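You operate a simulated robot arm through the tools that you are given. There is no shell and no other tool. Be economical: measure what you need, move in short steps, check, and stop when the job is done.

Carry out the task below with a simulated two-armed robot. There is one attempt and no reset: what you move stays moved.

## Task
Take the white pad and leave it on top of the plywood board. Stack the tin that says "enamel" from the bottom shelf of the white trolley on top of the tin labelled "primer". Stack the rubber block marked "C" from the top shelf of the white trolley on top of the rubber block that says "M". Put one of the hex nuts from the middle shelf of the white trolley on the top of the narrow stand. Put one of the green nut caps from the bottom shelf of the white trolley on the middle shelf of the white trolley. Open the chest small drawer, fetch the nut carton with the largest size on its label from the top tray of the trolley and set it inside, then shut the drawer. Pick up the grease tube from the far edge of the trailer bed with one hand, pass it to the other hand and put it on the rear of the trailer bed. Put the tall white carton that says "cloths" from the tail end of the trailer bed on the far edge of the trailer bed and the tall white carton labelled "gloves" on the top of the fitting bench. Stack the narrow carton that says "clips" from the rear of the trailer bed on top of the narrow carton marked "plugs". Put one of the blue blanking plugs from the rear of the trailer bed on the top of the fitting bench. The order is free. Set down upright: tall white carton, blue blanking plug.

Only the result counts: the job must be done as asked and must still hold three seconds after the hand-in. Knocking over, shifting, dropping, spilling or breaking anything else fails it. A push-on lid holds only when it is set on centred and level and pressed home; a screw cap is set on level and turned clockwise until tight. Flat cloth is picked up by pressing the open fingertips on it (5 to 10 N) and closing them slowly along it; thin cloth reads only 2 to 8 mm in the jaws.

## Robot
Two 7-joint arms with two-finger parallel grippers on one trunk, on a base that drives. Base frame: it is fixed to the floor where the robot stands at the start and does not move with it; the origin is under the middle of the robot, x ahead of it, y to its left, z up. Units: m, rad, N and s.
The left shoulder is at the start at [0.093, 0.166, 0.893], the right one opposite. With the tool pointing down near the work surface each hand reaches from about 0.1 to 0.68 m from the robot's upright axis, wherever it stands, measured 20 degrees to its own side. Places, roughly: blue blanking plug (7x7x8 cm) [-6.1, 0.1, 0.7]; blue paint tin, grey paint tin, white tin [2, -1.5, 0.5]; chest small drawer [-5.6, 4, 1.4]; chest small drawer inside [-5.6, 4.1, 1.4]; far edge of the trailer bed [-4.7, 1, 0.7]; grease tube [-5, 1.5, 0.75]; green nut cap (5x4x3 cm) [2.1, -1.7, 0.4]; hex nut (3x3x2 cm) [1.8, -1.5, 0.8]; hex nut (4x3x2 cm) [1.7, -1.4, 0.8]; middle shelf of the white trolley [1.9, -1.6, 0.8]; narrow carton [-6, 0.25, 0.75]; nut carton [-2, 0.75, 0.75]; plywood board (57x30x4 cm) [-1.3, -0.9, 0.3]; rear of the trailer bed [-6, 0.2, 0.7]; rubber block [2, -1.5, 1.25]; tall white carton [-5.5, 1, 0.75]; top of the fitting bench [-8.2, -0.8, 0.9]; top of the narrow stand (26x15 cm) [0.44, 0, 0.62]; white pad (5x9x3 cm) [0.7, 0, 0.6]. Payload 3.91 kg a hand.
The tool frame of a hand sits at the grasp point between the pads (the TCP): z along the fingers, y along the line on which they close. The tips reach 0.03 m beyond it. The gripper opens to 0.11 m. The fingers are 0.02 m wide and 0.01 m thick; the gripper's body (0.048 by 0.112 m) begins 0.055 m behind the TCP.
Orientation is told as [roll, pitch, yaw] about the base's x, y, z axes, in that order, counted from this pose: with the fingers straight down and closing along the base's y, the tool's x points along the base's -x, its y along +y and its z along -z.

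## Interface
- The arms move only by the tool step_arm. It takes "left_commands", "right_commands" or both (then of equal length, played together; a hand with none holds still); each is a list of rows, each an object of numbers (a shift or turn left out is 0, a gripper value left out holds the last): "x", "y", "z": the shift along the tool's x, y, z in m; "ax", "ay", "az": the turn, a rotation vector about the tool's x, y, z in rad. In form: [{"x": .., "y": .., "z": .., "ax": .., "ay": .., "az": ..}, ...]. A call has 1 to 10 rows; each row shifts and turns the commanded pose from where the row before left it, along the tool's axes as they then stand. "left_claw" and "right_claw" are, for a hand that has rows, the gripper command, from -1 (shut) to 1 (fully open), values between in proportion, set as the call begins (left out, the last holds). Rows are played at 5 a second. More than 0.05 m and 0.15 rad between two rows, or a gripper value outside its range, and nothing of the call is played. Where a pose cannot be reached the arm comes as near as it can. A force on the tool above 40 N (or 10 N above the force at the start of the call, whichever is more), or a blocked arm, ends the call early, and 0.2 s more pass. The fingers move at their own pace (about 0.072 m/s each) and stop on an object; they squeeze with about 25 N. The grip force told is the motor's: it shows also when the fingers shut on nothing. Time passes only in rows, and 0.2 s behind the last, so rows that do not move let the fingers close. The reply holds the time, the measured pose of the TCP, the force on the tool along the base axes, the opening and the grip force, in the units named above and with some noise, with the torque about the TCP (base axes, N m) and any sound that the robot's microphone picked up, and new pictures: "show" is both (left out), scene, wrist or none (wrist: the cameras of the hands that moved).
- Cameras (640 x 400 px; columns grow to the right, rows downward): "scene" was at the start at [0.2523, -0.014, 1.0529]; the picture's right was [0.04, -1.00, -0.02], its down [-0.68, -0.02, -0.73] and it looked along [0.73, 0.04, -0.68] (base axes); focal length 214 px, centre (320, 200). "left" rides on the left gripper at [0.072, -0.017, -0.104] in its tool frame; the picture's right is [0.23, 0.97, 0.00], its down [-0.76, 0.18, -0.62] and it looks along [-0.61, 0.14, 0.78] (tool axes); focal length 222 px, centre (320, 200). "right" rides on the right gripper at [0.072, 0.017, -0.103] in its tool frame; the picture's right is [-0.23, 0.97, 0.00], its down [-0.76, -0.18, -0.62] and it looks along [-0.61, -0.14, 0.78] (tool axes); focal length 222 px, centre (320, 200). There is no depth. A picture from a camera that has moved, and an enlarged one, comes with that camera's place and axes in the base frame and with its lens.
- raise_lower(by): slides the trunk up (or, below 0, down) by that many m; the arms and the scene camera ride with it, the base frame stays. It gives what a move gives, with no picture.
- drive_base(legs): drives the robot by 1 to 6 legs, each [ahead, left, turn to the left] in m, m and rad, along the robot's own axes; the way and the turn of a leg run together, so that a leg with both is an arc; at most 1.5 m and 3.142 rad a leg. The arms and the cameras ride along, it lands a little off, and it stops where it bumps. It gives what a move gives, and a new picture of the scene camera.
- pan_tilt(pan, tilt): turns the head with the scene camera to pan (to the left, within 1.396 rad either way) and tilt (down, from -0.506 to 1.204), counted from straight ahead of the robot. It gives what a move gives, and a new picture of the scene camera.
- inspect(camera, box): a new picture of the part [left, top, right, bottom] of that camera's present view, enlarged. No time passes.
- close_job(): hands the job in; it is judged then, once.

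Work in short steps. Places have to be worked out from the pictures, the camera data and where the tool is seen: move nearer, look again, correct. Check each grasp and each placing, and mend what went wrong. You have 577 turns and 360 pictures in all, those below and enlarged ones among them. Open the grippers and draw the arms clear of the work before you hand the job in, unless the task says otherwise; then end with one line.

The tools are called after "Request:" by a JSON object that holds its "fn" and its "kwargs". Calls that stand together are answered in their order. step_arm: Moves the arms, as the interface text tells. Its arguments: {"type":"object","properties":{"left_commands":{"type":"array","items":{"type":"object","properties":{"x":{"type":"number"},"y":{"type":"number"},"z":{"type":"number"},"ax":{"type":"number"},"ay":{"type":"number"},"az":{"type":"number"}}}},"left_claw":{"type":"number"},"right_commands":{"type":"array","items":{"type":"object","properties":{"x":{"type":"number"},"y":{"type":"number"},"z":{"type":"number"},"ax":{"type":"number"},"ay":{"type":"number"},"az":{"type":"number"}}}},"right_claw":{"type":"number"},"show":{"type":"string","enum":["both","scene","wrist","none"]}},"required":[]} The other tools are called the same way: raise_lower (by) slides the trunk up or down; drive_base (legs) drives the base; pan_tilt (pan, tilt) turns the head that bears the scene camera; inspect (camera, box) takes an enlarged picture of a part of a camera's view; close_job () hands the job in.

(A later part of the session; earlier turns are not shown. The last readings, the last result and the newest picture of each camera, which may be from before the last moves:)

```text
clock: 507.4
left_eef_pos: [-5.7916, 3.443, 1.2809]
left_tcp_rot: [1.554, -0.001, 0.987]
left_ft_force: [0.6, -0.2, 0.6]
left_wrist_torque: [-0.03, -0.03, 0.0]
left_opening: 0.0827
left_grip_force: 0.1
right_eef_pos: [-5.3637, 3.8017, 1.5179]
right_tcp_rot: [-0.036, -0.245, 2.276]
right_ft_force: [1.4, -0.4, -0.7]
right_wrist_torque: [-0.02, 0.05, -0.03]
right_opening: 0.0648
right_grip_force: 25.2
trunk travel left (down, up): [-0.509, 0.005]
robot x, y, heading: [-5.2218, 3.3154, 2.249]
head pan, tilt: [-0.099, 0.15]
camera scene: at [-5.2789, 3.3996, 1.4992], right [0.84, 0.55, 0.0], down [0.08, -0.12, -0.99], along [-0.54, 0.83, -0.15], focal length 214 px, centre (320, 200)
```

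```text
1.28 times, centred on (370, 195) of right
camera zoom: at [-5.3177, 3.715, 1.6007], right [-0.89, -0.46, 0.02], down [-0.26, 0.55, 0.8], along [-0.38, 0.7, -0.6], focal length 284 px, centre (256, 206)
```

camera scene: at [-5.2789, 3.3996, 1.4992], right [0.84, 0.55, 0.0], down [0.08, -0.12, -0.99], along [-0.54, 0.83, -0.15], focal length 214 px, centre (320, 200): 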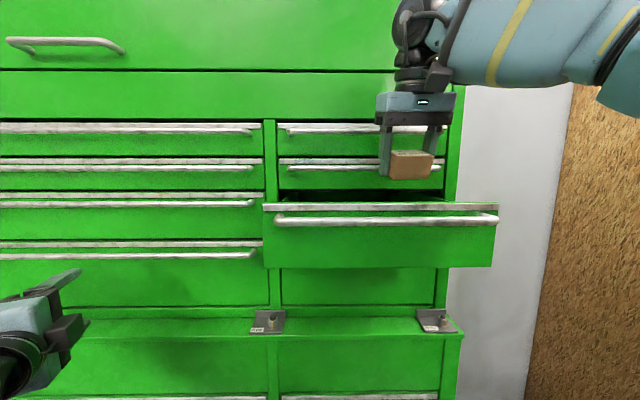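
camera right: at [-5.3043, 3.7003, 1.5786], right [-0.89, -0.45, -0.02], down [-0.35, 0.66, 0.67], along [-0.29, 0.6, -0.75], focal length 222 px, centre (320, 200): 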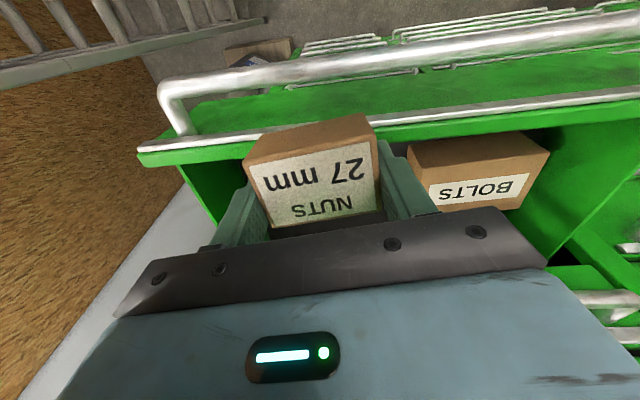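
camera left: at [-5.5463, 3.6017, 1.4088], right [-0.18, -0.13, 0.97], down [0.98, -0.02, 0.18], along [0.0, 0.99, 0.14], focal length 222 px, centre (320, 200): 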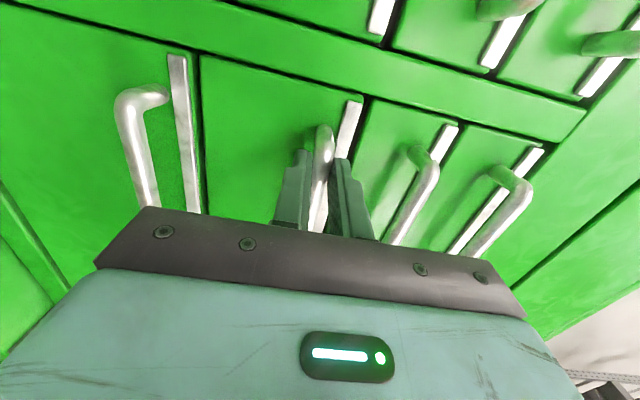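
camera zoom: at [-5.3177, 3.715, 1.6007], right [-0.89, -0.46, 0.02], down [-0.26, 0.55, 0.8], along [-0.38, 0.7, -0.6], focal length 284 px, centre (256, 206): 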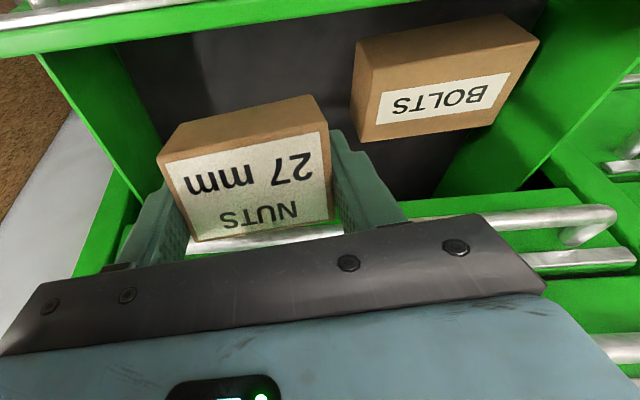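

Now the carton is fully inside the drawer outline. I lower it in steps.

Request:
{"fn": "step_arm", "kwargs": {"right_commands": [{"z": 0.0291, "x": 0.0073}, {"z": 0.0291, "x": 0.0073}, {"z": 0.0146, "x": 0.0036}, {}], "show": "wrist"}}

```text
clock: 508.4
left_eef_pos: [-5.7928, 3.4455, 1.2787]
left_tcp_rot: [1.551, -0.003, 0.988]
left_ft_force: [-0.2, -0.9, -0.1]
left_wrist_torque: [-0.01, 0.02, -0.02]
left_opening: 0.0825
left_grip_force: 0.0
right_eef_pos: [-5.3639, 3.8069, 1.4429]
right_tcp_rot: [-0.036, -0.242, 2.278]
right_ft_force: [0.5, -0.3, -2.8]
right_wrist_torque: [0.0, 0.02, 0.0]
right_opening: 0.0648
right_grip_force: 25.6
trunk travel left (down, up): [-0.509, 0.005]
robot x, y, heading: [-5.2227, 3.3132, 2.248]
head pan, tilt: [-0.099, 0.15]
camera right: at [-5.3186, 3.7208, 1.5249], right [-0.89, -0.46, 0.02], down [-0.26, 0.55, 0.79], along [-0.37, 0.7, -0.61], focal length 222 px, centre (320, 200)
```

right: 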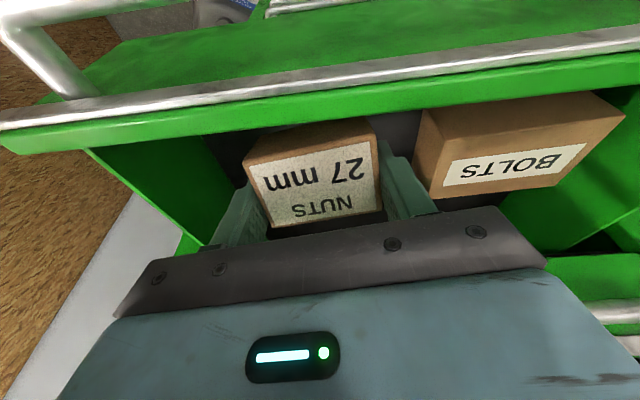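

Good: it hangs inside, nearly parallel to the BOLTS carton. I lower to the drawer's floor.

Request:
{"fn": "step_arm", "kwargs": {"right_commands": [{"z": 0.0097, "x": 0.0024}, {"z": 0.0097, "x": 0.0024}, {}], "show": "none"}}

Request:
{"fn": "step_arm", "kwargs": {"right_commands": [{"z": 0.0078, "x": 0.0019}, {}], "show": "none"}}

```text
clock: 509.2
left_eef_pos: [-5.7925, 3.4458, 1.2773]
left_tcp_rot: [1.55, -0.001, 0.988]
left_ft_force: [0.2, -0.3, 0.1]
left_wrist_torque: [-0.01, -0.01, 0.03]
left_opening: 0.0826
left_grip_force: 0.0
right_eef_pos: [-5.3645, 3.8082, 1.4214]
right_tcp_rot: [-0.037, -0.243, 2.278]
right_ft_force: [0.5, 0.8, -2.7]
right_wrist_torque: [0.04, 0.04, -0.02]
right_opening: 0.0647
right_grip_force: 25.0
trunk travel left (down, up): [-0.509, 0.005]
robot x, y, heading: [-5.2213, 3.3106, 2.25]
head pan, tilt: [-0.099, 0.15]
```

```text
clock: 509.8
left_eef_pos: [-5.7945, 3.4456, 1.2771]
left_tcp_rot: [1.552, -0.002, 0.987]
left_ft_force: [-0.6, -0.9, 0.4]
left_wrist_torque: [0.03, -0.02, -0.02]
left_opening: 0.0826
left_grip_force: 0.0
right_eef_pos: [-5.3636, 3.8085, 1.4123]
right_tcp_rot: [-0.037, -0.24, 2.278]
right_ft_force: [-0.1, -0.2, -2.5]
right_wrist_torque: [-0.01, 0.0, 0.01]
right_opening: 0.0647
right_grip_force: 25.1
trunk travel left (down, up): [-0.509, 0.005]
robot x, y, heading: [-5.2225, 3.3092, 2.248]
head pan, tilt: [-0.099, 0.15]
```

A little more.

Request:
{"fn": "step_arm", "kwargs": {"right_commands": [{"z": 0.0097, "x": 0.0024}, {"z": 0.0049, "x": 0.0012}, {}], "show": "none"}}

Request:
{"fn": "step_arm", "kwargs": {"right_commands": [{"z": 0.0078, "x": 0.0019}, {}], "show": "wrist"}}

```text
clock: 510.6
left_eef_pos: [-5.794, 3.4466, 1.2779]
left_tcp_rot: [1.55, -0.001, 0.99]
left_ft_force: [1.2, 0.5, -0.1]
left_wrist_torque: [0.02, 0.02, 0.02]
left_opening: 0.0823
left_grip_force: 0.1
right_eef_pos: [-5.3633, 3.8084, 1.3971]
right_tcp_rot: [-0.037, -0.241, 2.276]
right_ft_force: [-0.3, -0.4, -1.4]
right_wrist_torque: [0.01, 0.0, -0.02]
right_opening: 0.0649
right_grip_force: 24.9
trunk travel left (down, up): [-0.509, 0.005]
robot x, y, heading: [-5.2211, 3.3079, 2.25]
head pan, tilt: [-0.099, 0.15]
```

```text
clock: 511.2
left_eef_pos: [-5.7946, 3.4456, 1.277]
left_tcp_rot: [1.55, -0.003, 0.988]
left_ft_force: [-0.3, 0.3, 0.0]
left_wrist_torque: [0.04, 0.0, -0.05]
left_opening: 0.0823
left_grip_force: 0.0
right_eef_pos: [-5.3642, 3.8089, 1.3888]
right_tcp_rot: [-0.036, -0.242, 2.278]
right_ft_force: [0.3, 0.2, -1.8]
right_wrist_torque: [0.0, 0.0, 0.01]
right_opening: 0.0647
right_grip_force: 25.2
trunk travel left (down, up): [-0.509, 0.005]
robot x, y, heading: [-5.2171, 3.3141, 2.25]
head pan, tilt: [-0.099, 0.15]
camera right: at [-5.3187, 3.7225, 1.4724], right [-0.89, -0.46, 0.02], down [-0.26, 0.55, 0.79], along [-0.37, 0.7, -0.61], focal length 222 px, centre (320, 200)
```

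right: 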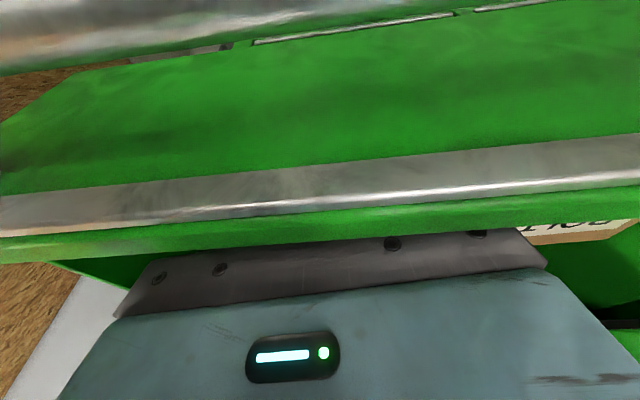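

No contact yet, and the camera housing nears the lip. I tilt upright a bit, lower 1.5 cm more.

Request:
{"fn": "step_arm", "kwargs": {"right_commands": [{"ay": 0.1}, {"ay": 0.08}, {"z": 0.008}, {"z": 0.008}, {}], "show": "none"}}

```text
clock: 512.4
left_eef_pos: [-5.7933, 3.4464, 1.2789]
left_tcp_rot: [1.552, -0.005, 0.989]
left_ft_force: [-0.1, 0.8, 1.0]
left_wrist_torque: [0.01, 0.03, 0.01]
left_opening: 0.0825
left_grip_force: 0.1
right_eef_pos: [-5.3617, 3.8058, 1.3817]
right_tcp_rot: [-0.023, -0.08, 2.272]
right_ft_force: [1.0, -1.5, 24.6]
right_wrist_torque: [-1.03, 0.39, 0.17]
right_opening: 0.0646
right_grip_force: 25.6
trunk travel left (down, up): [-0.509, 0.005]
robot x, y, heading: [-5.2194, 3.3124, 2.241]
head pan, tilt: [-0.099, 0.15]
stopped in row 5 (right hand): the force on the tool passed its limit at 43 N (the readings are from after the stop); the commanded pose is now the measured one
```

Contact with the drawer floor. I ease up and release, then lift out.

Request:
{"fn": "step_arm", "kwargs": {"right_commands": [{"z": -0.004}, {}, {}], "right_claw": 0.55, "show": "none"}}

Request:
{"fn": "step_arm", "kwargs": {"right_commands": [{"z": -0.03}, {"z": -0.03}, {"z": -0.03}, {"z": -0.03, "ay": -0.05}, {}], "show": "wrist"}}

```text
clock: 513.1
left_eef_pos: [-5.7905, 3.4469, 1.2787]
left_tcp_rot: [1.554, 0.001, 0.989]
left_ft_force: [-0.5, 0.0, 0.1]
left_wrist_torque: [-0.02, 0.01, 0.05]
left_opening: 0.0825
left_grip_force: 0.0
right_eef_pos: [-5.3582, 3.809, 1.3816]
right_tcp_rot: [-0.028, -0.075, 2.268]
right_ft_force: [14.5, 12.5, 28.5]
right_wrist_torque: [-0.57, 0.36, 0.09]
right_opening: 0.0757
right_grip_force: 0.1
trunk travel left (down, up): [-0.509, 0.005]
robot x, y, heading: [-5.2231, 3.3132, 2.242]
head pan, tilt: [-0.099, 0.15]
```

```text
clock: 514.4
left_eef_pos: [-5.794, 3.4471, 1.278]
left_tcp_rot: [1.55, -0.002, 0.989]
left_ft_force: [-0.2, -0.1, -0.5]
left_wrist_torque: [-0.01, 0.03, 0.02]
left_opening: 0.0824
left_grip_force: 0.0
right_eef_pos: [-5.359, 3.7997, 1.5008]
right_tcp_rot: [-0.029, -0.119, 2.273]
right_ft_force: [-0.1, -0.4, 0.0]
right_wrist_torque: [0.0, 0.01, -0.01]
right_opening: 0.085
right_grip_force: 0.1
trunk travel left (down, up): [-0.509, 0.005]
robot x, y, heading: [-5.219, 3.3105, 2.246]
head pan, tilt: [-0.099, 0.15]
camera right: at [-5.3205, 3.7222, 1.5948], right [-0.89, -0.45, 0.0], down [-0.32, 0.62, 0.72], along [-0.33, 0.64, -0.7], focal length 222 px, centre (320, 200)
```

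right: 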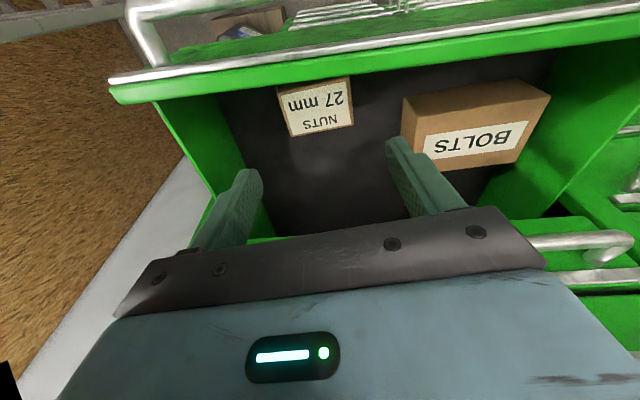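

The 27 mm carton lies in the drawer. I lift clear, back off, lower the closed fingers in front of the handle and push the drawer shut with the base.

Request:
{"fn": "step_arm", "kwargs": {"right_commands": [{"z": -0.03, "ay": -0.08}, {"z": -0.02, "ay": -0.05}, {}], "show": "none"}}

Request:
{"fn": "drive_base", "kwargs": {"legs": [[-0.24, 0, 0]]}}

Request:
{"fn": "step_arm", "kwargs": {"right_commands": [{"z": 0.03, "ay": 0.08}, {"z": 0.03, "ay": 0.08}, {"z": 0.03, "ay": 0.07}, {"z": 0.02}, {}], "right_claw": -1, "show": "scene"}}

```text
clock: 515.1
left_eef_pos: [-5.7941, 3.4461, 1.2771]
left_tcp_rot: [1.548, -0.001, 0.987]
left_ft_force: [0.1, -0.1, -0.6]
left_wrist_torque: [-0.03, 0.0, 0.03]
left_opening: 0.0826
left_grip_force: 0.2
right_eef_pos: [-5.3551, 3.7929, 1.5515]
right_tcp_rot: [-0.027, -0.25, 2.275]
right_ft_force: [-0.2, 0.2, 0.0]
right_wrist_torque: [0.03, 0.03, -0.04]
right_opening: 0.0851
right_grip_force: 0.2
trunk travel left (down, up): [-0.509, 0.005]
robot x, y, heading: [-5.2203, 3.3145, 2.25]
head pan, tilt: [-0.099, 0.15]
```

```text
clock: 516.9
left_eef_pos: [-5.6443, 3.2611, 1.2763]
left_tcp_rot: [1.548, -0.001, 0.986]
left_ft_force: [0.5, -0.4, 0.5]
left_wrist_torque: [-0.02, 0.01, 0.0]
left_opening: 0.0825
left_grip_force: 0.1
right_eef_pos: [-5.2057, 3.6082, 1.55]
right_tcp_rot: [-0.03, -0.249, 2.276]
right_ft_force: [0.6, 0.7, -0.3]
right_wrist_torque: [0.02, 0.03, 0.0]
right_opening: 0.0852
right_grip_force: 0.0
trunk travel left (down, up): [-0.509, 0.005]
robot x, y, heading: [-5.0743, 3.1274, 2.246]
head pan, tilt: [-0.099, 0.15]
camera scene: at [-5.1333, 3.2188, 1.4981], right [0.84, 0.55, 0.0], down [0.08, -0.13, -0.99], along [-0.54, 0.83, -0.15], focal length 214 px, centre (320, 200)
```

scene: 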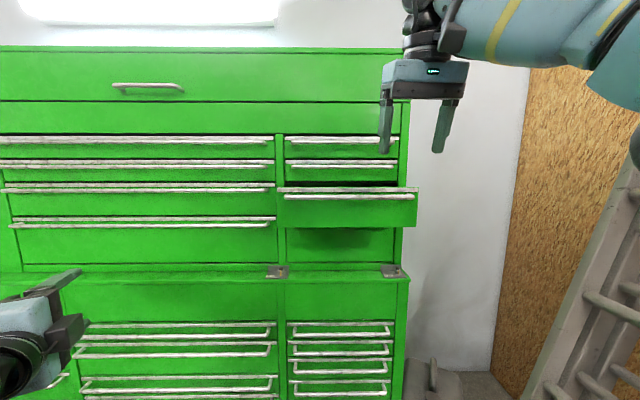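

```text
clock: 518.1
left_eef_pos: [-5.6446, 3.2588, 1.2789]
left_tcp_rot: [1.55, -0.001, 0.987]
left_ft_force: [-0.4, 0.0, -0.7]
left_wrist_torque: [0.0, -0.02, 0.0]
left_opening: 0.083
left_grip_force: 0.0
right_eef_pos: [-5.2137, 3.62, 1.4413]
right_tcp_rot: [-0.028, -0.022, 2.268]
right_ft_force: [0.8, 0.1, -0.5]
right_wrist_torque: [0.04, -0.04, -0.01]
right_opening: 0.0001
right_grip_force: 25.0
trunk travel left (down, up): [-0.509, 0.005]
robot x, y, heading: [-5.0747, 3.1306, 2.251]
head pan, tilt: [-0.099, 0.15]
camera scene: at [-5.1326, 3.2171, 1.4984], right [0.84, 0.55, 0.0], down [0.08, -0.12, -0.99], along [-0.54, 0.83, -0.15], focal length 214 px, centre (320, 200)
```

scene: 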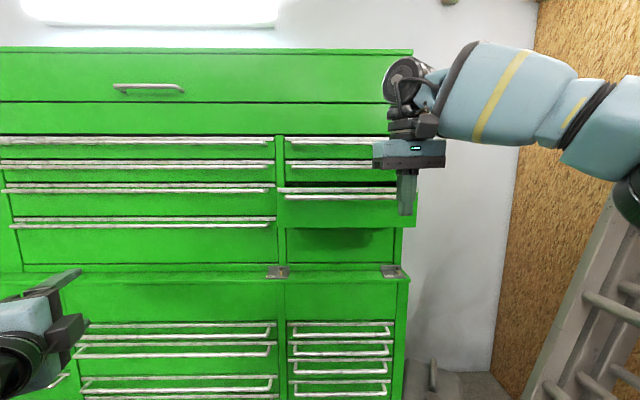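

The fingers are in front of the handle. I tilt them forward so only the fingers touch, then drive ahead to push the drawer shut.

Request:
{"fn": "step_arm", "kwargs": {"right_commands": [{"ay": -0.12}, {"ay": -0.12}, {"ay": -0.12}, {"ay": -0.12}, {}], "show": "none"}}

Request:
{"fn": "drive_base", "kwargs": {"legs": [[0.33, 0, 0]]}}

```text
clock: 519.3
left_eef_pos: [-5.6446, 3.2598, 1.2785]
left_tcp_rot: [1.551, -0.002, 0.987]
left_ft_force: [-0.3, -0.6, -0.4]
left_wrist_torque: [0.0, 0.0, 0.05]
left_opening: 0.0824
left_grip_force: 0.0
right_eef_pos: [-5.2136, 3.6202, 1.4429]
right_tcp_rot: [-0.032, -0.503, 2.285]
right_ft_force: [-0.6, -0.8, 0.3]
right_wrist_torque: [0.0, -0.03, 0.0]
right_opening: 0.0001
right_grip_force: 25.1
trunk travel left (down, up): [-0.509, 0.005]
robot x, y, heading: [-5.073, 3.128, 2.248]
head pan, tilt: [-0.099, 0.15]
```

```text
clock: 521.2
left_eef_pos: [-5.8227, 3.4792, 1.2775]
left_tcp_rot: [1.55, -0.002, 0.99]
left_ft_force: [0.0, -0.2, 0.5]
left_wrist_torque: [-0.03, 0.0, -0.02]
left_opening: 0.0824
left_grip_force: 0.1
right_eef_pos: [-5.389, 3.8366, 1.4407]
right_tcp_rot: [-0.036, -0.482, 2.292]
right_ft_force: [0.1, 1.1, 0.4]
right_wrist_torque: [0.0, 0.0, -0.01]
right_opening: 0.0003
right_grip_force: 25.1
trunk travel left (down, up): [-0.509, 0.005]
robot x, y, heading: [-5.253, 3.3477, 2.251]
head pan, tilt: [-0.099, 0.15]
stopped in leg 1: the force on the tool passed its limit at 78 N (the readings are from after the stop); the commanded pose is now the measured one
camera scene: at [-5.3108, 3.4382, 1.4981], right [0.84, 0.55, 0.0], down [0.08, -0.13, -0.99], along [-0.54, 0.83, -0.15], focal length 214 px, centre (320, 200)
```

scene: 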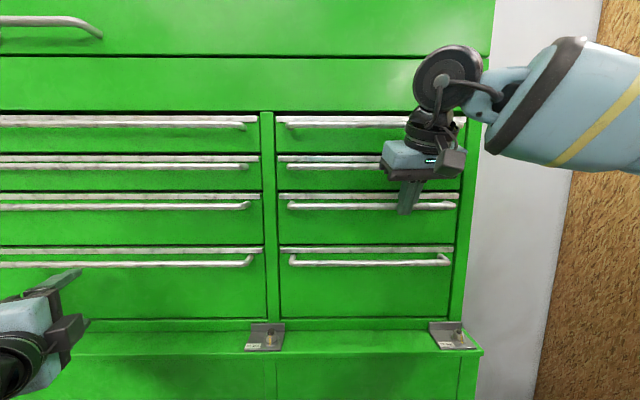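

The push ended hard at the stop. I zoom to verify that the drawer is flush.

Request:
{"fn": "inspect", "kwargs": {"camera": "scene", "box": [240, 105, 480, 265]}}

```text
2.50 times, centred on (360, 185) of scene
camera zoom: at [-5.3108, 3.4382, 1.4981], right [0.84, 0.55, 0.0], down [0.08, -0.13, -0.99], along [-0.54, 0.83, -0.15], focal length 536 px, centre (220, 238)
```

zoom: 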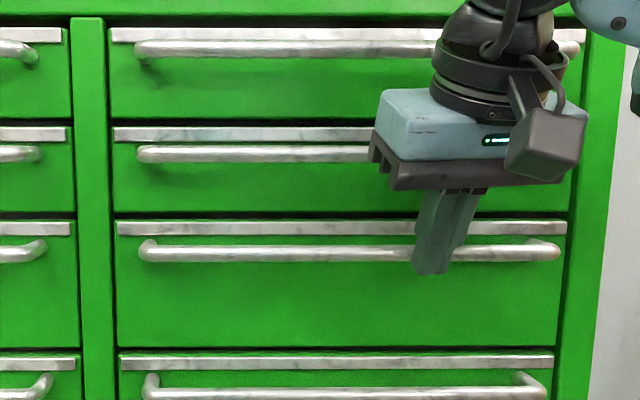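

The drawer is flush shut. I back away from the chest, and return both hands to tool-down carrying poses.

Request:
{"fn": "drive_base", "kwargs": {"legs": [[-0.45, 0, 0]]}}

Request:
{"fn": "step_arm", "kwargs": {"left_commands": [{"az": -0.145}, {"az": -0.145}, {"az": -0.145}, {"az": -0.145}, {"az": -0.145}, {"az": -0.145}, {"az": -0.145}, {"az": -0.145}, {"az": -0.145}, {"az": -0.145}], "right_commands": [{"ay": 0.12}, {"ay": 0.12}, {"ay": 0.12}, {"ay": 0.12}, {"z": 0.03}, {"z": 0.04}, {"z": 0.04}, {"z": 0.04}, {"z": 0.04}, {"z": 0.04}], "right_claw": 1, "show": "none"}}

Request:
{"fn": "step_arm", "kwargs": {"left_commands": [{"az": -0.12}, {"ay": 0.14}, {"ay": 0.14}, {"ay": 0.14}, {"ay": 0.14}, {"ay": 0.14}, {"ay": 0.14}, {"ay": 0.14}, {"ay": 0.14}, {"ay": 0.14}], "left_claw": 1, "show": "none"}}

```text
clock: 524.0
left_eef_pos: [-5.5373, 3.1275, 1.2775]
left_tcp_rot: [1.546, -0.001, 0.986]
left_ft_force: [-0.3, 0.8, 0.0]
left_wrist_torque: [0.02, 0.0, -0.01]
left_opening: 0.0826
left_grip_force: 0.0
right_eef_pos: [-5.103, 3.4828, 1.4409]
right_tcp_rot: [-0.037, -0.483, 2.29]
right_ft_force: [0.1, 0.6, -0.1]
right_wrist_torque: [-0.02, 0.01, 0.01]
right_opening: 0.0
right_grip_force: 24.9
trunk travel left (down, up): [-0.509, 0.005]
robot x, y, heading: [-4.9621, 2.9932, 2.243]
head pan, tilt: [-0.099, 0.15]
camera scene: at [-5.0253, 3.0843, 1.4982], right [0.84, 0.55, 0.0], down [0.08, -0.13, -0.99], along [-0.54, 0.83, -0.15], focal length 214 px, centre (320, 200)
```

scene: 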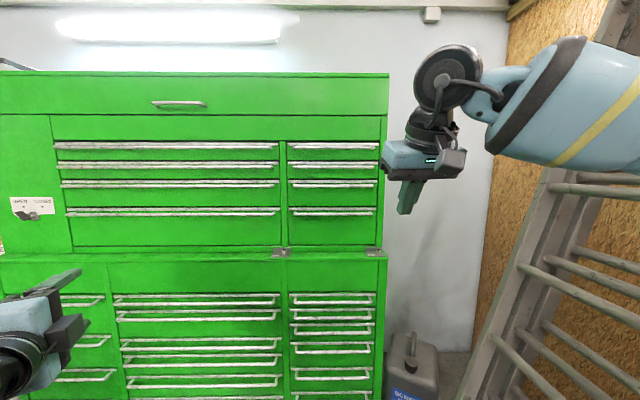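

```text
clock: 526.2
left_eef_pos: [-5.5374, 3.1276, 1.2775]
left_tcp_rot: [1.385, -1.452, 1.171]
left_ft_force: [0.2, 0.3, 0.2]
left_wrist_torque: [-0.01, 0.0, 0.05]
left_opening: 0.0824
left_grip_force: 0.0
right_eef_pos: [-5.0966, 3.4903, 1.2108]
right_tcp_rot: [-0.033, -0.003, 2.273]
right_ft_force: [0.0, 0.3, -0.1]
right_wrist_torque: [-0.01, 0.0, -0.01]
right_opening: 0.11
right_grip_force: 0.0
trunk travel left (down, up): [-0.509, 0.005]
robot x, y, heading: [-4.966, 2.993, 2.249]
head pan, tilt: [-0.099, 0.15]
```

```text
clock: 528.4
left_eef_pos: [-5.5365, 3.1271, 1.2763]
left_tcp_rot: [-0.002, -0.285, 2.558]
left_ft_force: [-0.1, 0.8, 0.0]
left_wrist_torque: [-0.03, 0.01, 0.02]
left_opening: 0.1098
left_grip_force: 0.1
right_eef_pos: [-5.0962, 3.4887, 1.21]
right_tcp_rot: [-0.031, -0.002, 2.273]
right_ft_force: [0.1, 0.3, -0.5]
right_wrist_torque: [-0.03, -0.02, 0.0]
right_opening: 0.1099
right_grip_force: 0.0
trunk travel left (down, up): [-0.509, 0.005]
robot x, y, heading: [-4.9607, 2.9889, 2.249]
head pan, tilt: [-0.099, 0.15]
```

I finish levelling the left hand, lower the trunk, and turn toward the trailer's tail.

Request:
{"fn": "step_arm", "kwargs": {"left_commands": [{"ay": 0.14}, {"ay": 0.14}, {"az": 0.14, "y": -0.02}, {"az": 0.14, "y": -0.03}, {"az": 0.03, "y": -0.04}, {}], "show": "none"}}

Request:
{"fn": "raise_lower", "kwargs": {"by": -0.3}}

Request:
{"fn": "drive_base", "kwargs": {"legs": [[0, 0, 1.9], [0.7, 0, 0]]}}

Request:
{"fn": "pan_tilt", "kwargs": {"pan": 0.5, "tilt": 0.45}}

```text
clock: 529.8
left_eef_pos: [-5.4743, 3.1885, 1.2766]
left_tcp_rot: [0.001, -0.008, 2.246]
left_ft_force: [-0.2, 0.0, 0.1]
left_wrist_torque: [0.01, 0.01, 0.02]
left_opening: 0.1102
left_grip_force: 0.1
right_eef_pos: [-5.0962, 3.4879, 1.2113]
right_tcp_rot: [-0.034, -0.003, 2.273]
right_ft_force: [0.3, -0.1, 0.5]
right_wrist_torque: [-0.04, -0.01, 0.03]
right_opening: 0.11
right_grip_force: 0.0
trunk travel left (down, up): [-0.509, 0.005]
robot x, y, heading: [-4.9652, 2.9915, 2.247]
head pan, tilt: [-0.099, 0.15]
```

```text
clock: 532.8
left_eef_pos: [-5.4761, 3.1909, 0.9779]
left_tcp_rot: [0.003, -0.009, 2.248]
left_ft_force: [-0.3, 0.3, -0.3]
left_wrist_torque: [-0.01, -0.02, 0.0]
left_opening: 0.1099
left_grip_force: 0.0
right_eef_pos: [-5.0973, 3.4882, 0.9116]
right_tcp_rot: [-0.032, -0.003, 2.272]
right_ft_force: [0.8, 1.4, 0.5]
right_wrist_torque: [0.0, 0.02, -0.01]
right_opening: 0.1099
right_grip_force: 0.1
trunk travel left (down, up): [-0.209, 0.305]
robot x, y, heading: [-4.9661, 2.991, 2.247]
head pan, tilt: [-0.099, 0.15]
```

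```text
clock: 541.1
left_eef_pos: [-5.3703, 1.8598, 0.9781]
left_tcp_rot: [0.001, -0.01, -2.141]
left_ft_force: [0.2, 0.4, 0.2]
left_wrist_torque: [0.03, 0.0, -0.02]
left_opening: 0.1099
left_grip_force: 0.0
right_eef_pos: [-5.7727, 2.1266, 0.9124]
right_tcp_rot: [-0.032, -0.003, -2.116]
right_ft_force: [-0.7, 0.2, 0.1]
right_wrist_torque: [0.04, 0.0, -0.01]
right_opening: 0.1101
right_grip_force: 0.1
trunk travel left (down, up): [-0.209, 0.305]
robot x, y, heading: [-5.3423, 2.4073, -2.141]
head pan, tilt: [-0.099, 0.15]
camera scene: at [-5.4929, 2.1917, 1.1701], right [-0.78, 0.62, 0.0], down [0.09, 0.12, -0.99], along [-0.61, -0.77, -0.15], focal length 214 px, centre (320, 200)
```

scene: 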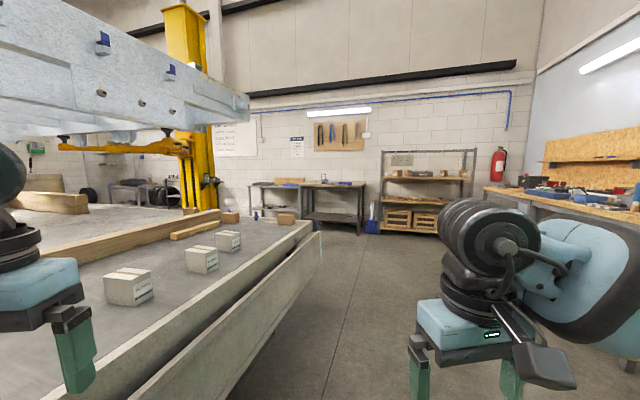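

```text
clock: 542.1
left_eef_pos: [-5.3708, 1.8601, 0.9777]
left_tcp_rot: [0.001, -0.009, -2.143]
left_ft_force: [-0.3, -0.3, 0.3]
left_wrist_torque: [0.01, -0.08, -0.03]
left_opening: 0.11
left_grip_force: 0.1
right_eef_pos: [-5.7712, 2.1259, 0.9117]
right_tcp_rot: [-0.031, -0.004, -2.116]
right_ft_force: [-0.3, 1.3, 0.2]
right_wrist_torque: [0.03, -0.01, 0.02]
right_opening: 0.1103
right_grip_force: 0.0
trunk travel left (down, up): [-0.209, 0.305]
robot x, y, heading: [-5.3394, 2.4121, -2.143]
head pan, tilt: [0.499, 0.45]
camera scene: at [-5.4418, 2.1729, 1.1422], right [-1.0, 0.07, 0.0], down [0.03, 0.43, -0.9], along [-0.07, -0.9, -0.43], focal length 214 px, centre (320, 200)
```

scene: 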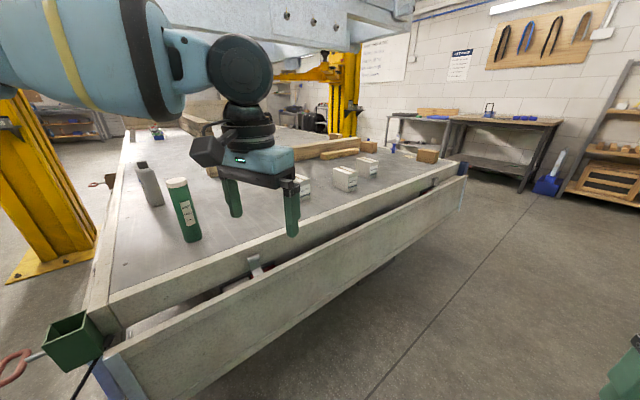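

I see the bed: grease tube near the left, three white cartons, brown cartons and blue plugs further right. I zoom to read them.

Request:
{"fn": "inspect", "kwargs": {"camera": "scene", "box": [280, 130, 460, 215]}}

```text
3.56 times, centred on (370, 172) of scene
camera zoom: at [-5.4418, 2.1729, 1.1422], right [-1.0, 0.07, 0.0], down [0.03, 0.43, -0.9], along [-0.07, -0.9, -0.43], focal length 763 px, centre (142, 298)
```

zoom: 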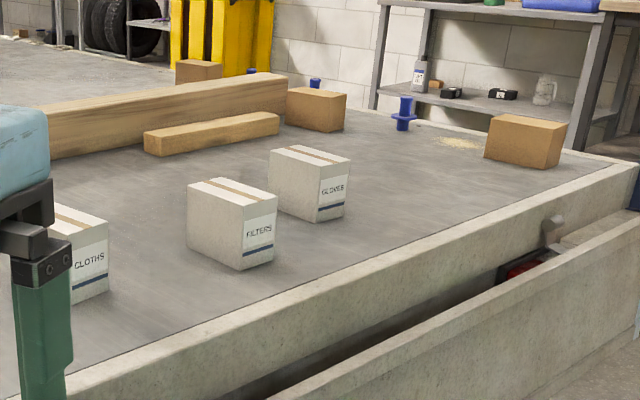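

CLOTHS, FILTERS and GLOVES cartons are identified, and the grease tube stands at about (-5.02, 1.50). I turn to face the bed's near side by the tube.

Request:
{"fn": "drive_base", "kwargs": {"legs": [[0, 0, 1.143], [0.3, -0.285, 0]]}}

Request:
{"fn": "pan_tilt", "kwargs": {"pan": 0.0, "tilt": 0.6}}

```text
clock: 548.0
left_eef_pos: [-4.9408, 1.7539, 0.9772]
left_tcp_rot: [0.003, -0.011, -1.009]
left_ft_force: [0.7, -0.1, -0.6]
left_wrist_torque: [0.0, 0.01, -0.02]
left_opening: 0.1098
left_grip_force: 0.1
right_eef_pos: [-5.3533, 1.5029, 0.9118]
right_tcp_rot: [-0.031, -0.004, -0.982]
right_ft_force: [-0.2, 0.4, -0.3]
right_wrist_torque: [0.01, 0.0, 0.0]
right_opening: 0.1098
right_grip_force: 0.0
trunk travel left (down, up): [-0.209, 0.305]
robot x, y, heading: [-5.4289, 2.0087, -1.007]
head pan, tilt: [0.499, 0.45]
camera scene: at [-5.2531, 1.822, 1.1422], right [-0.49, -0.87, 0.0], down [-0.38, 0.21, -0.9], along [0.79, -0.44, -0.44], focal length 214 px, centre (320, 200)
```

scene: 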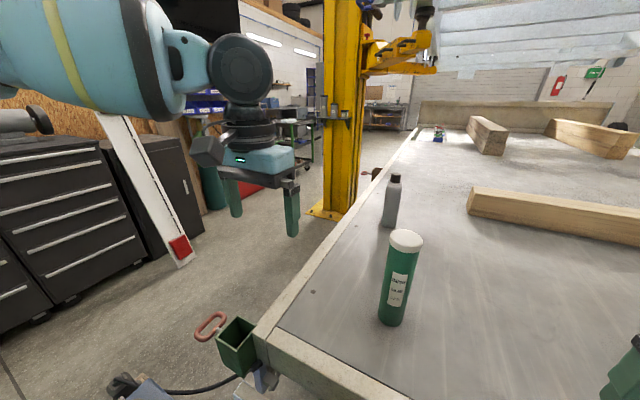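

```text
clock: 549.0
left_eef_pos: [-4.9425, 1.7559, 0.9769]
left_tcp_rot: [0.002, -0.012, -1.009]
left_ft_force: [0.2, -0.7, -0.4]
left_wrist_torque: [0.03, -0.01, 0.01]
left_opening: 0.1099
left_grip_force: 0.1
right_eef_pos: [-5.3525, 1.5045, 0.9115]
right_tcp_rot: [-0.03, -0.002, -0.982]
right_ft_force: [-0.6, -0.7, 0.3]
right_wrist_torque: [-0.02, 0.02, 0.01]
right_opening: 0.11
right_grip_force: 0.1
trunk travel left (down, up): [-0.209, 0.305]
robot x, y, heading: [-5.4265, 2.015, -1.011]
head pan, tilt: [0.0, 0.6]
camera scene: at [-5.2861, 1.7924, 1.1287], right [-0.85, -0.53, 0.0], down [-0.3, 0.48, -0.83], along [0.44, -0.7, -0.56], focal length 214 px, centre (320, 200)
```

scene: 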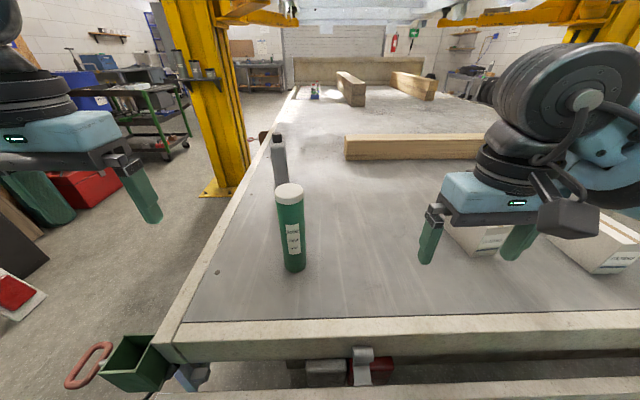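

The tube stands at (-5.036, 1.522), bed z≈0.68, tube top ≈0.905. I pitch the left hand forward and bring it in line with the tube at mid height.

Request:
{"fn": "step_arm", "kwargs": {"left_commands": [{"ay": -0.137}, {"ay": -0.137}, {"ay": -0.137}, {"ay": -0.137}, {"ay": -0.137}, {"ay": -0.137}, {"ay": -0.137}, {"ay": -0.137}, {"y": -0.04}, {"y": -0.04}], "show": "none"}}

Request:
{"fn": "step_arm", "kwargs": {"left_commands": [{"y": -0.04}, {"y": -0.04}, {"y": -0.043}, {"x": 0.0392, "z": 0.02}, {"x": 0.0392, "z": 0.02}, {"x": 0.0392, "z": 0.02}, {"x": 0.0392, "z": 0.02}, {}], "show": "wrist"}}

```text
clock: 551.2
left_eef_pos: [-4.9999, 1.698, 0.9853]
left_tcp_rot: [-0.001, -1.106, -1.01]
left_ft_force: [-0.3, -0.7, -0.5]
left_wrist_torque: [0.02, 0.0, 0.02]
left_opening: 0.1097
left_grip_force: 0.2
left hand out of reach, approached as far as the arm can: row 8
right_eef_pos: [-5.3534, 1.5027, 0.9122]
right_tcp_rot: [-0.03, -0.003, -0.984]
right_ft_force: [0.0, 0.3, -0.4]
right_wrist_torque: [0.02, -0.01, 0.0]
right_opening: 0.1098
right_grip_force: 0.1
trunk travel left (down, up): [-0.209, 0.305]
robot x, y, heading: [-5.4272, 2.0112, -1.009]
head pan, tilt: [0.0, 0.6]
```

```text
clock: 553.0
left_eef_pos: [-5.0713, 1.6497, 0.809]
left_tcp_rot: [0.002, -1.105, -1.013]
left_ft_force: [-0.1, -0.9, -0.3]
left_wrist_torque: [0.01, 0.0, 0.04]
left_opening: 0.1101
left_grip_force: 0.0
left hand out of reach, approached as far as the arm can: row 3, 4
right_eef_pos: [-5.3528, 1.5045, 0.912]
right_tcp_rot: [-0.031, -0.003, -0.981]
right_ft_force: [0.8, 0.1, -0.1]
right_wrist_torque: [0.0, -0.01, -0.01]
right_opening: 0.1102
right_grip_force: 0.0
trunk travel left (down, up): [-0.209, 0.305]
robot x, y, heading: [-5.4243, 2.0061, -1.006]
head pan, tilt: [0.0, 0.6]
camera left: at [-5.1508, 1.7464, 0.7912], right [0.77, 0.61, -0.2], down [0.03, 0.28, 0.96], along [0.64, -0.75, 0.19], focal length 222 px, centre (320, 200)
```

left: 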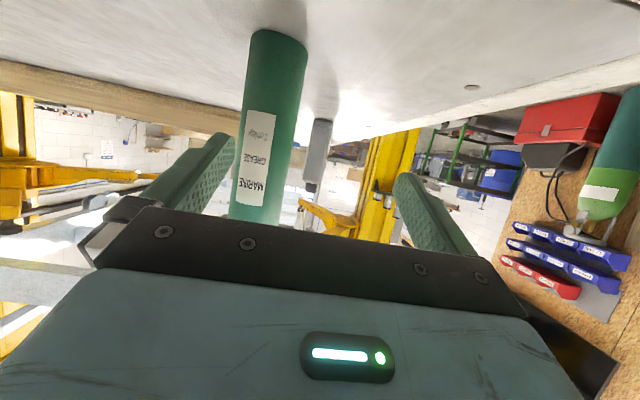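

The tube is 12 cm ahead and 4.5 cm right of the hand's line. I shift right, advance and close.

Request:
{"fn": "step_arm", "kwargs": {"left_commands": [{"y": -0.023}, {"y": -0.022}, {"z": 0.0327, "x": -0.0166}, {"z": 0.0327, "x": -0.0166}, {"z": 0.0327, "x": -0.0166}, {}], "show": "wrist"}}

```text
clock: 554.4
left_eef_pos: [-5.0124, 1.5579, 0.8119]
left_tcp_rot: [0.002, -1.106, -1.013]
left_ft_force: [-0.4, 0.6, -0.2]
left_wrist_torque: [-0.01, -0.03, -0.04]
left_opening: 0.1102
left_grip_force: 0.1
left hand out of reach, approached as far as the arm can: row 1, 2
right_eef_pos: [-5.3521, 1.504, 0.9118]
right_tcp_rot: [-0.031, -0.004, -0.982]
right_ft_force: [-0.3, -0.1, 0.0]
right_wrist_torque: [0.03, -0.06, 0.02]
right_opening: 0.1102
right_grip_force: 0.1
trunk travel left (down, up): [-0.209, 0.305]
robot x, y, heading: [-5.4253, 2.0175, -1.005]
head pan, tilt: [0.0, 0.6]
camera left: at [-5.093, 1.6542, 0.7925], right [0.77, 0.61, -0.2], down [0.03, 0.28, 0.96], along [0.64, -0.75, 0.19], focal length 222 px, centre (320, 200)
```

left: 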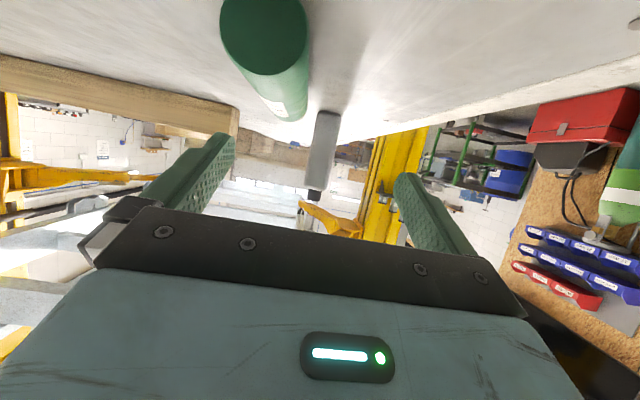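

The tube tipped over as the hand's sideways shift was not executed. I retract and look where it lies.

Request:
{"fn": "step_arm", "kwargs": {"left_commands": [{"x": -0.04, "z": -0.02}, {"x": -0.04, "z": -0.02}, {"z": -0.035, "x": 0.0}, {"z": -0.035}, {"y": 0.04}, {"y": 0.04}, {}], "show": "scene"}}

```text
clock: 556.0
left_eef_pos: [-4.9772, 1.6533, 0.9324]
left_tcp_rot: [0.003, -1.104, -1.014]
left_ft_force: [0.4, 0.5, -0.1]
left_wrist_torque: [0.0, 0.01, -0.01]
left_opening: 0.1098
left_grip_force: 0.1
right_eef_pos: [-5.3514, 1.5041, 0.9119]
right_tcp_rot: [-0.033, -0.004, -0.982]
right_ft_force: [0.1, 0.6, -0.2]
right_wrist_torque: [-0.01, 0.02, 0.01]
right_opening: 0.11
right_grip_force: 0.1
trunk travel left (down, up): [-0.209, 0.305]
robot x, y, heading: [-5.4276, 2.0125, -1.009]
head pan, tilt: [0.0, 0.6]
camera scene: at [-5.2863, 1.792, 1.1286], right [-0.85, -0.53, 0.0], down [-0.3, 0.48, -0.82], along [0.44, -0.7, -0.57], focal length 214 px, centre (320, 200)
```

scene: 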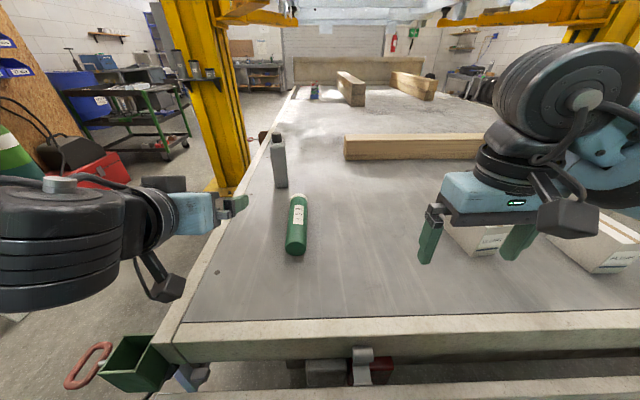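

The tube lies lengthwise, unharmed, and the grey bottle still stands. I'll pick it up lying: drive 6 cm nearer, put the left hand tool-down (slightly tilted) over the tube.

Request:
{"fn": "drive_base", "kwargs": {"legs": [[0.07, 0.0, 0]]}}

Request:
{"fn": "step_arm", "kwargs": {"left_commands": [{"ay": 0.13}, {"ay": 0.13}, {"ay": 0.13}, {"ay": 0.13}, {"ay": 0.13}, {"ay": 0.13}, {}], "show": "none"}}

```text
clock: 557.0
left_eef_pos: [-4.941, 1.5942, 0.931]
left_tcp_rot: [0.004, -1.103, -1.012]
left_ft_force: [1.3, -0.7, -0.9]
left_wrist_torque: [-0.03, -0.01, -0.01]
left_opening: 0.1101
left_grip_force: 0.2
right_eef_pos: [-5.3164, 1.4454, 0.9105]
right_tcp_rot: [-0.031, -0.002, -0.985]
right_ft_force: [0.7, -0.4, 0.0]
right_wrist_torque: [0.03, 0.0, -0.01]
right_opening: 0.1101
right_grip_force: 0.1
trunk travel left (down, up): [-0.209, 0.305]
robot x, y, heading: [-5.3895, 1.9494, -1.013]
head pan, tilt: [0.0, 0.6]
camera scene: at [-5.249, 1.7324, 1.1284], right [-0.85, -0.53, 0.0], down [-0.3, 0.48, -0.82], along [0.44, -0.7, -0.57], focal length 214 px, centre (320, 200)
```

scene: 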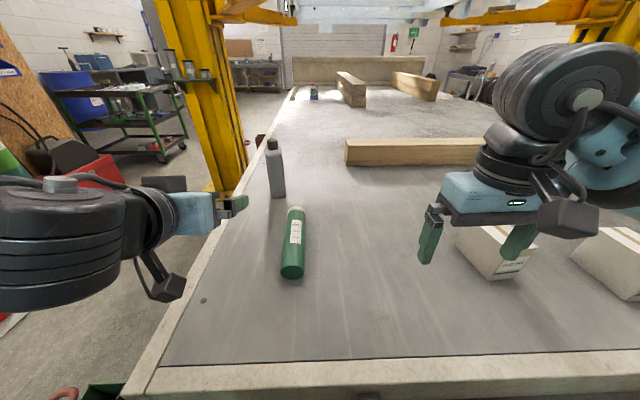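

```text
clock: 558.6
left_eef_pos: [-4.9418, 1.5935, 0.9327]
left_tcp_rot: [0.001, -0.324, -1.009]
left_ft_force: [0.3, -0.2, 0.1]
left_wrist_torque: [-0.01, -0.01, -0.01]
left_opening: 0.1099
left_grip_force: 0.1
right_eef_pos: [-5.3157, 1.4436, 0.9105]
right_tcp_rot: [-0.031, -0.002, -0.983]
right_ft_force: [-0.3, 0.2, 0.3]
right_wrist_torque: [-0.01, -0.01, 0.03]
right_opening: 0.1102
right_grip_force: 0.0
trunk travel left (down, up): [-0.209, 0.305]
robot x, y, heading: [-5.3912, 1.9542, -1.01]
head pan, tilt: [0.0, 0.6]
```

Tube axis is clear: base (-5.012,1.485) to cap (-4.89,1.299). I move the left hand above its middle.

Request:
{"fn": "step_arm", "kwargs": {"left_commands": [{"y": -0.029, "x": -0.032, "z": 0.0108}, {"y": -0.029, "x": -0.032, "z": 0.0108}, {"y": -0.029, "x": -0.032, "z": 0.0108}, {"y": -0.028, "x": -0.032, "z": 0.0108}, {"z": 0.0379, "x": 0.0127}, {"z": 0.0379, "x": 0.0127}, {"z": 0.0379, "x": 0.0127}, {}], "left_claw": 0.7, "show": "wrist"}}

```text
clock: 560.4
left_eef_pos: [-4.943, 1.5313, 0.8113]
left_tcp_rot: [0.002, -0.325, -1.011]
left_ft_force: [-0.5, 0.1, -0.3]
left_wrist_torque: [0.02, 0.0, -0.02]
left_opening: 0.0935
left_grip_force: 0.0
left hand out of reach, approached as far as the arm can: row 2, 3, 4
right_eef_pos: [-5.3162, 1.4451, 0.9116]
right_tcp_rot: [-0.032, -0.003, -0.984]
right_ft_force: [-0.5, -0.3, -0.5]
right_wrist_torque: [0.01, 0.0, 0.0]
right_opening: 0.11
right_grip_force: 0.1
trunk travel left (down, up): [-0.209, 0.305]
robot x, y, heading: [-5.3916, 1.9573, -1.011]
head pan, tilt: [0.0, 0.6]
camera left: at [-5.0114, 1.6079, 0.8867], right [0.71, 0.7, -0.07], down [0.43, -0.35, 0.83], along [0.56, -0.62, -0.55], focal length 222 px, centre (320, 200)
```

left: 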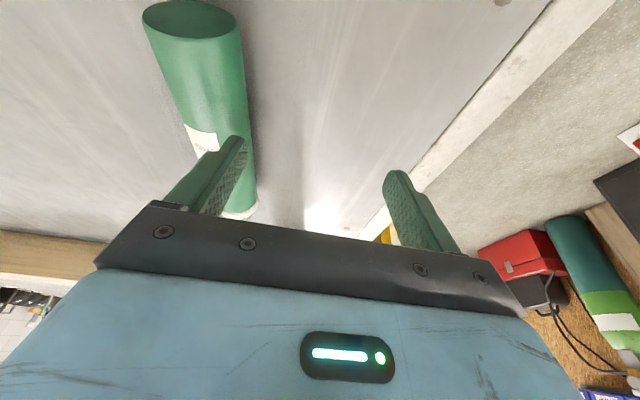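

The left arm won't reach across; I sidestep the base 8 cm right instead and 2 cm forward.

Request:
{"fn": "drive_base", "kwargs": {"legs": [[0.025, -0.083, 0]]}}

Request:
{"fn": "step_arm", "kwargs": {"left_commands": [{"x": -0.0285, "z": 0.0095}, {"z": 0.0379, "x": 0.0127}, {}], "show": "wrist"}}

```text
clock: 561.8
left_eef_pos: [-4.9981, 1.4669, 0.8118]
left_tcp_rot: [0.002, -0.326, -1.011]
left_ft_force: [0.1, 0.6, 0.4]
left_wrist_torque: [0.04, -0.02, -0.02]
left_opening: 0.0934
left_grip_force: 0.2
right_eef_pos: [-5.3711, 1.3808, 0.9119]
right_tcp_rot: [-0.032, -0.005, -0.985]
right_ft_force: [-0.5, -0.9, -1.0]
right_wrist_torque: [0.0, 0.02, 0.01]
right_opening: 0.11
right_grip_force: 0.0
trunk travel left (down, up): [-0.209, 0.305]
robot x, y, heading: [-5.4471, 1.8873, -1.008]
head pan, tilt: [0.0, 0.6]
camera scene: at [-5.3049, 1.6691, 1.1286], right [-0.85, -0.53, 0.0], down [-0.3, 0.48, -0.82], along [0.44, -0.7, -0.57], focal length 214 px, centre (320, 200)
```

scene: 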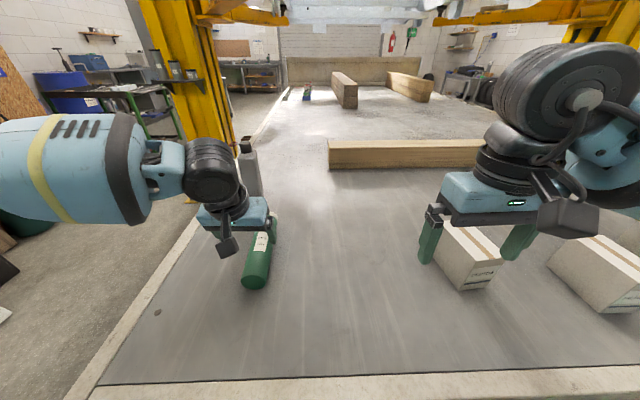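

```text
clock: 562.6
left_eef_pos: [-4.9801, 1.4426, 0.7736]
left_tcp_rot: [0.001, -0.328, -1.012]
left_ft_force: [0.1, 0.7, -0.6]
left_wrist_torque: [0.0, 0.01, 0.0]
left_opening: 0.0935
left_grip_force: 0.1
right_eef_pos: [-5.3711, 1.3805, 0.911]
right_tcp_rot: [-0.033, -0.001, -0.983]
right_ft_force: [0.5, 0.4, -0.2]
right_wrist_torque: [0.03, -0.02, -0.01]
right_opening: 0.1102
right_grip_force: 0.1
trunk travel left (down, up): [-0.209, 0.305]
robot x, y, heading: [-5.4453, 1.8902, -1.006]
head pan, tilt: [0.0, 0.6]
camera left: at [-5.049, 1.5194, 0.8486], right [0.71, 0.7, -0.07], down [0.43, -0.35, 0.83], along [0.56, -0.62, -0.55], focal length 222 px, centre (320, 200)
```

left: 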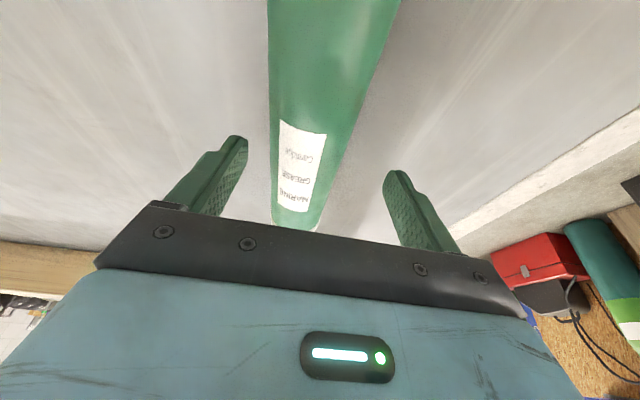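

The tube lies between the fingers. I lower 5 cm and close.

Request:
{"fn": "step_arm", "kwargs": {"left_commands": [{"z": 0.0256, "x": 0.0086}, {"z": 0.0237, "x": 0.008}, {}], "show": "none"}}

Request:
{"fn": "step_arm", "kwargs": {"left_commands": [{}, {}, {}, {}], "left_claw": -1, "show": "none"}}

Request:
{"fn": "step_arm", "kwargs": {"left_commands": [{"z": -0.038, "x": -0.0127}, {"z": -0.038, "x": -0.0127}, {"z": -0.038, "x": -0.0127}, {"z": -0.038, "x": -0.0127}, {"z": -0.038, "x": -0.0127}, {}], "show": "scene"}}

```text
clock: 563.2
left_eef_pos: [-4.9818, 1.4436, 0.7313]
left_tcp_rot: [0.0, -0.332, -1.011]
left_ft_force: [-2.9, 10.7, 12.5]
left_wrist_torque: [0.25, 0.4, -0.35]
left_opening: 0.0931
left_grip_force: 0.0
right_eef_pos: [-5.3699, 1.3818, 0.911]
right_tcp_rot: [-0.03, -0.003, -0.986]
right_ft_force: [0.4, 0.5, -0.1]
right_wrist_torque: [0.01, 0.01, 0.01]
right_opening: 0.1101
right_grip_force: 0.0
trunk travel left (down, up): [-0.209, 0.305]
robot x, y, heading: [-5.443, 1.8893, -1.011]
head pan, tilt: [0.0, 0.6]
stopped in row 3 (left hand): the force on the tool passed its limit at 44 N (the readings are from after the stop); the commanded pose is now the measured one
```

```text
clock: 564.2
left_eef_pos: [-4.9813, 1.4426, 0.7305]
left_tcp_rot: [-0.001, -0.335, -1.011]
left_ft_force: [2.8, -1.5, 13.6]
left_wrist_torque: [-0.01, -0.07, 0.38]
left_opening: 0.0539
left_grip_force: 25.1
right_eef_pos: [-5.3704, 1.382, 0.9113]
right_tcp_rot: [-0.032, -0.004, -0.985]
right_ft_force: [-1.4, -0.6, 0.2]
right_wrist_torque: [-0.01, -0.03, -0.02]
right_opening: 0.11
right_grip_force: 0.0
trunk travel left (down, up): [-0.209, 0.305]
robot x, y, heading: [-5.4432, 1.8844, -1.005]
head pan, tilt: [0.0, 0.6]
```

```text
clock: 565.6
left_eef_pos: [-4.9655, 1.4516, 0.9209]
left_tcp_rot: [0.0, -0.33, -1.01]
left_ft_force: [-0.3, 0.5, -5.0]
left_wrist_torque: [0.07, 0.03, 0.01]
left_opening: 0.0538
left_grip_force: 24.5
left hand out of reach, approached as far as the arm can: row 4, 5
right_eef_pos: [-5.3703, 1.3804, 0.9109]
right_tcp_rot: [-0.031, -0.002, -0.983]
right_ft_force: [-0.2, 0.0, 0.4]
right_wrist_torque: [0.01, 0.02, 0.0]
right_opening: 0.1098
right_grip_force: 0.0
trunk travel left (down, up): [-0.209, 0.305]
robot x, y, heading: [-5.4448, 1.8863, -1.013]
head pan, tilt: [0.0, 0.6]
camera scene: at [-5.3042, 1.6691, 1.1285], right [-0.85, -0.53, 0.0], down [-0.3, 0.48, -0.82], along [0.44, -0.7, -0.57], focal length 214 px, centre (320, 200)
```

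scene: 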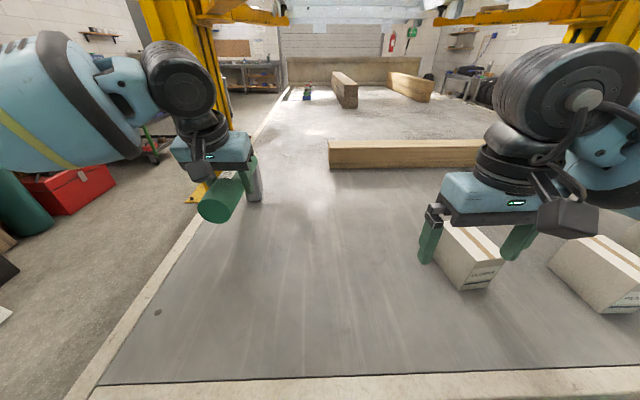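

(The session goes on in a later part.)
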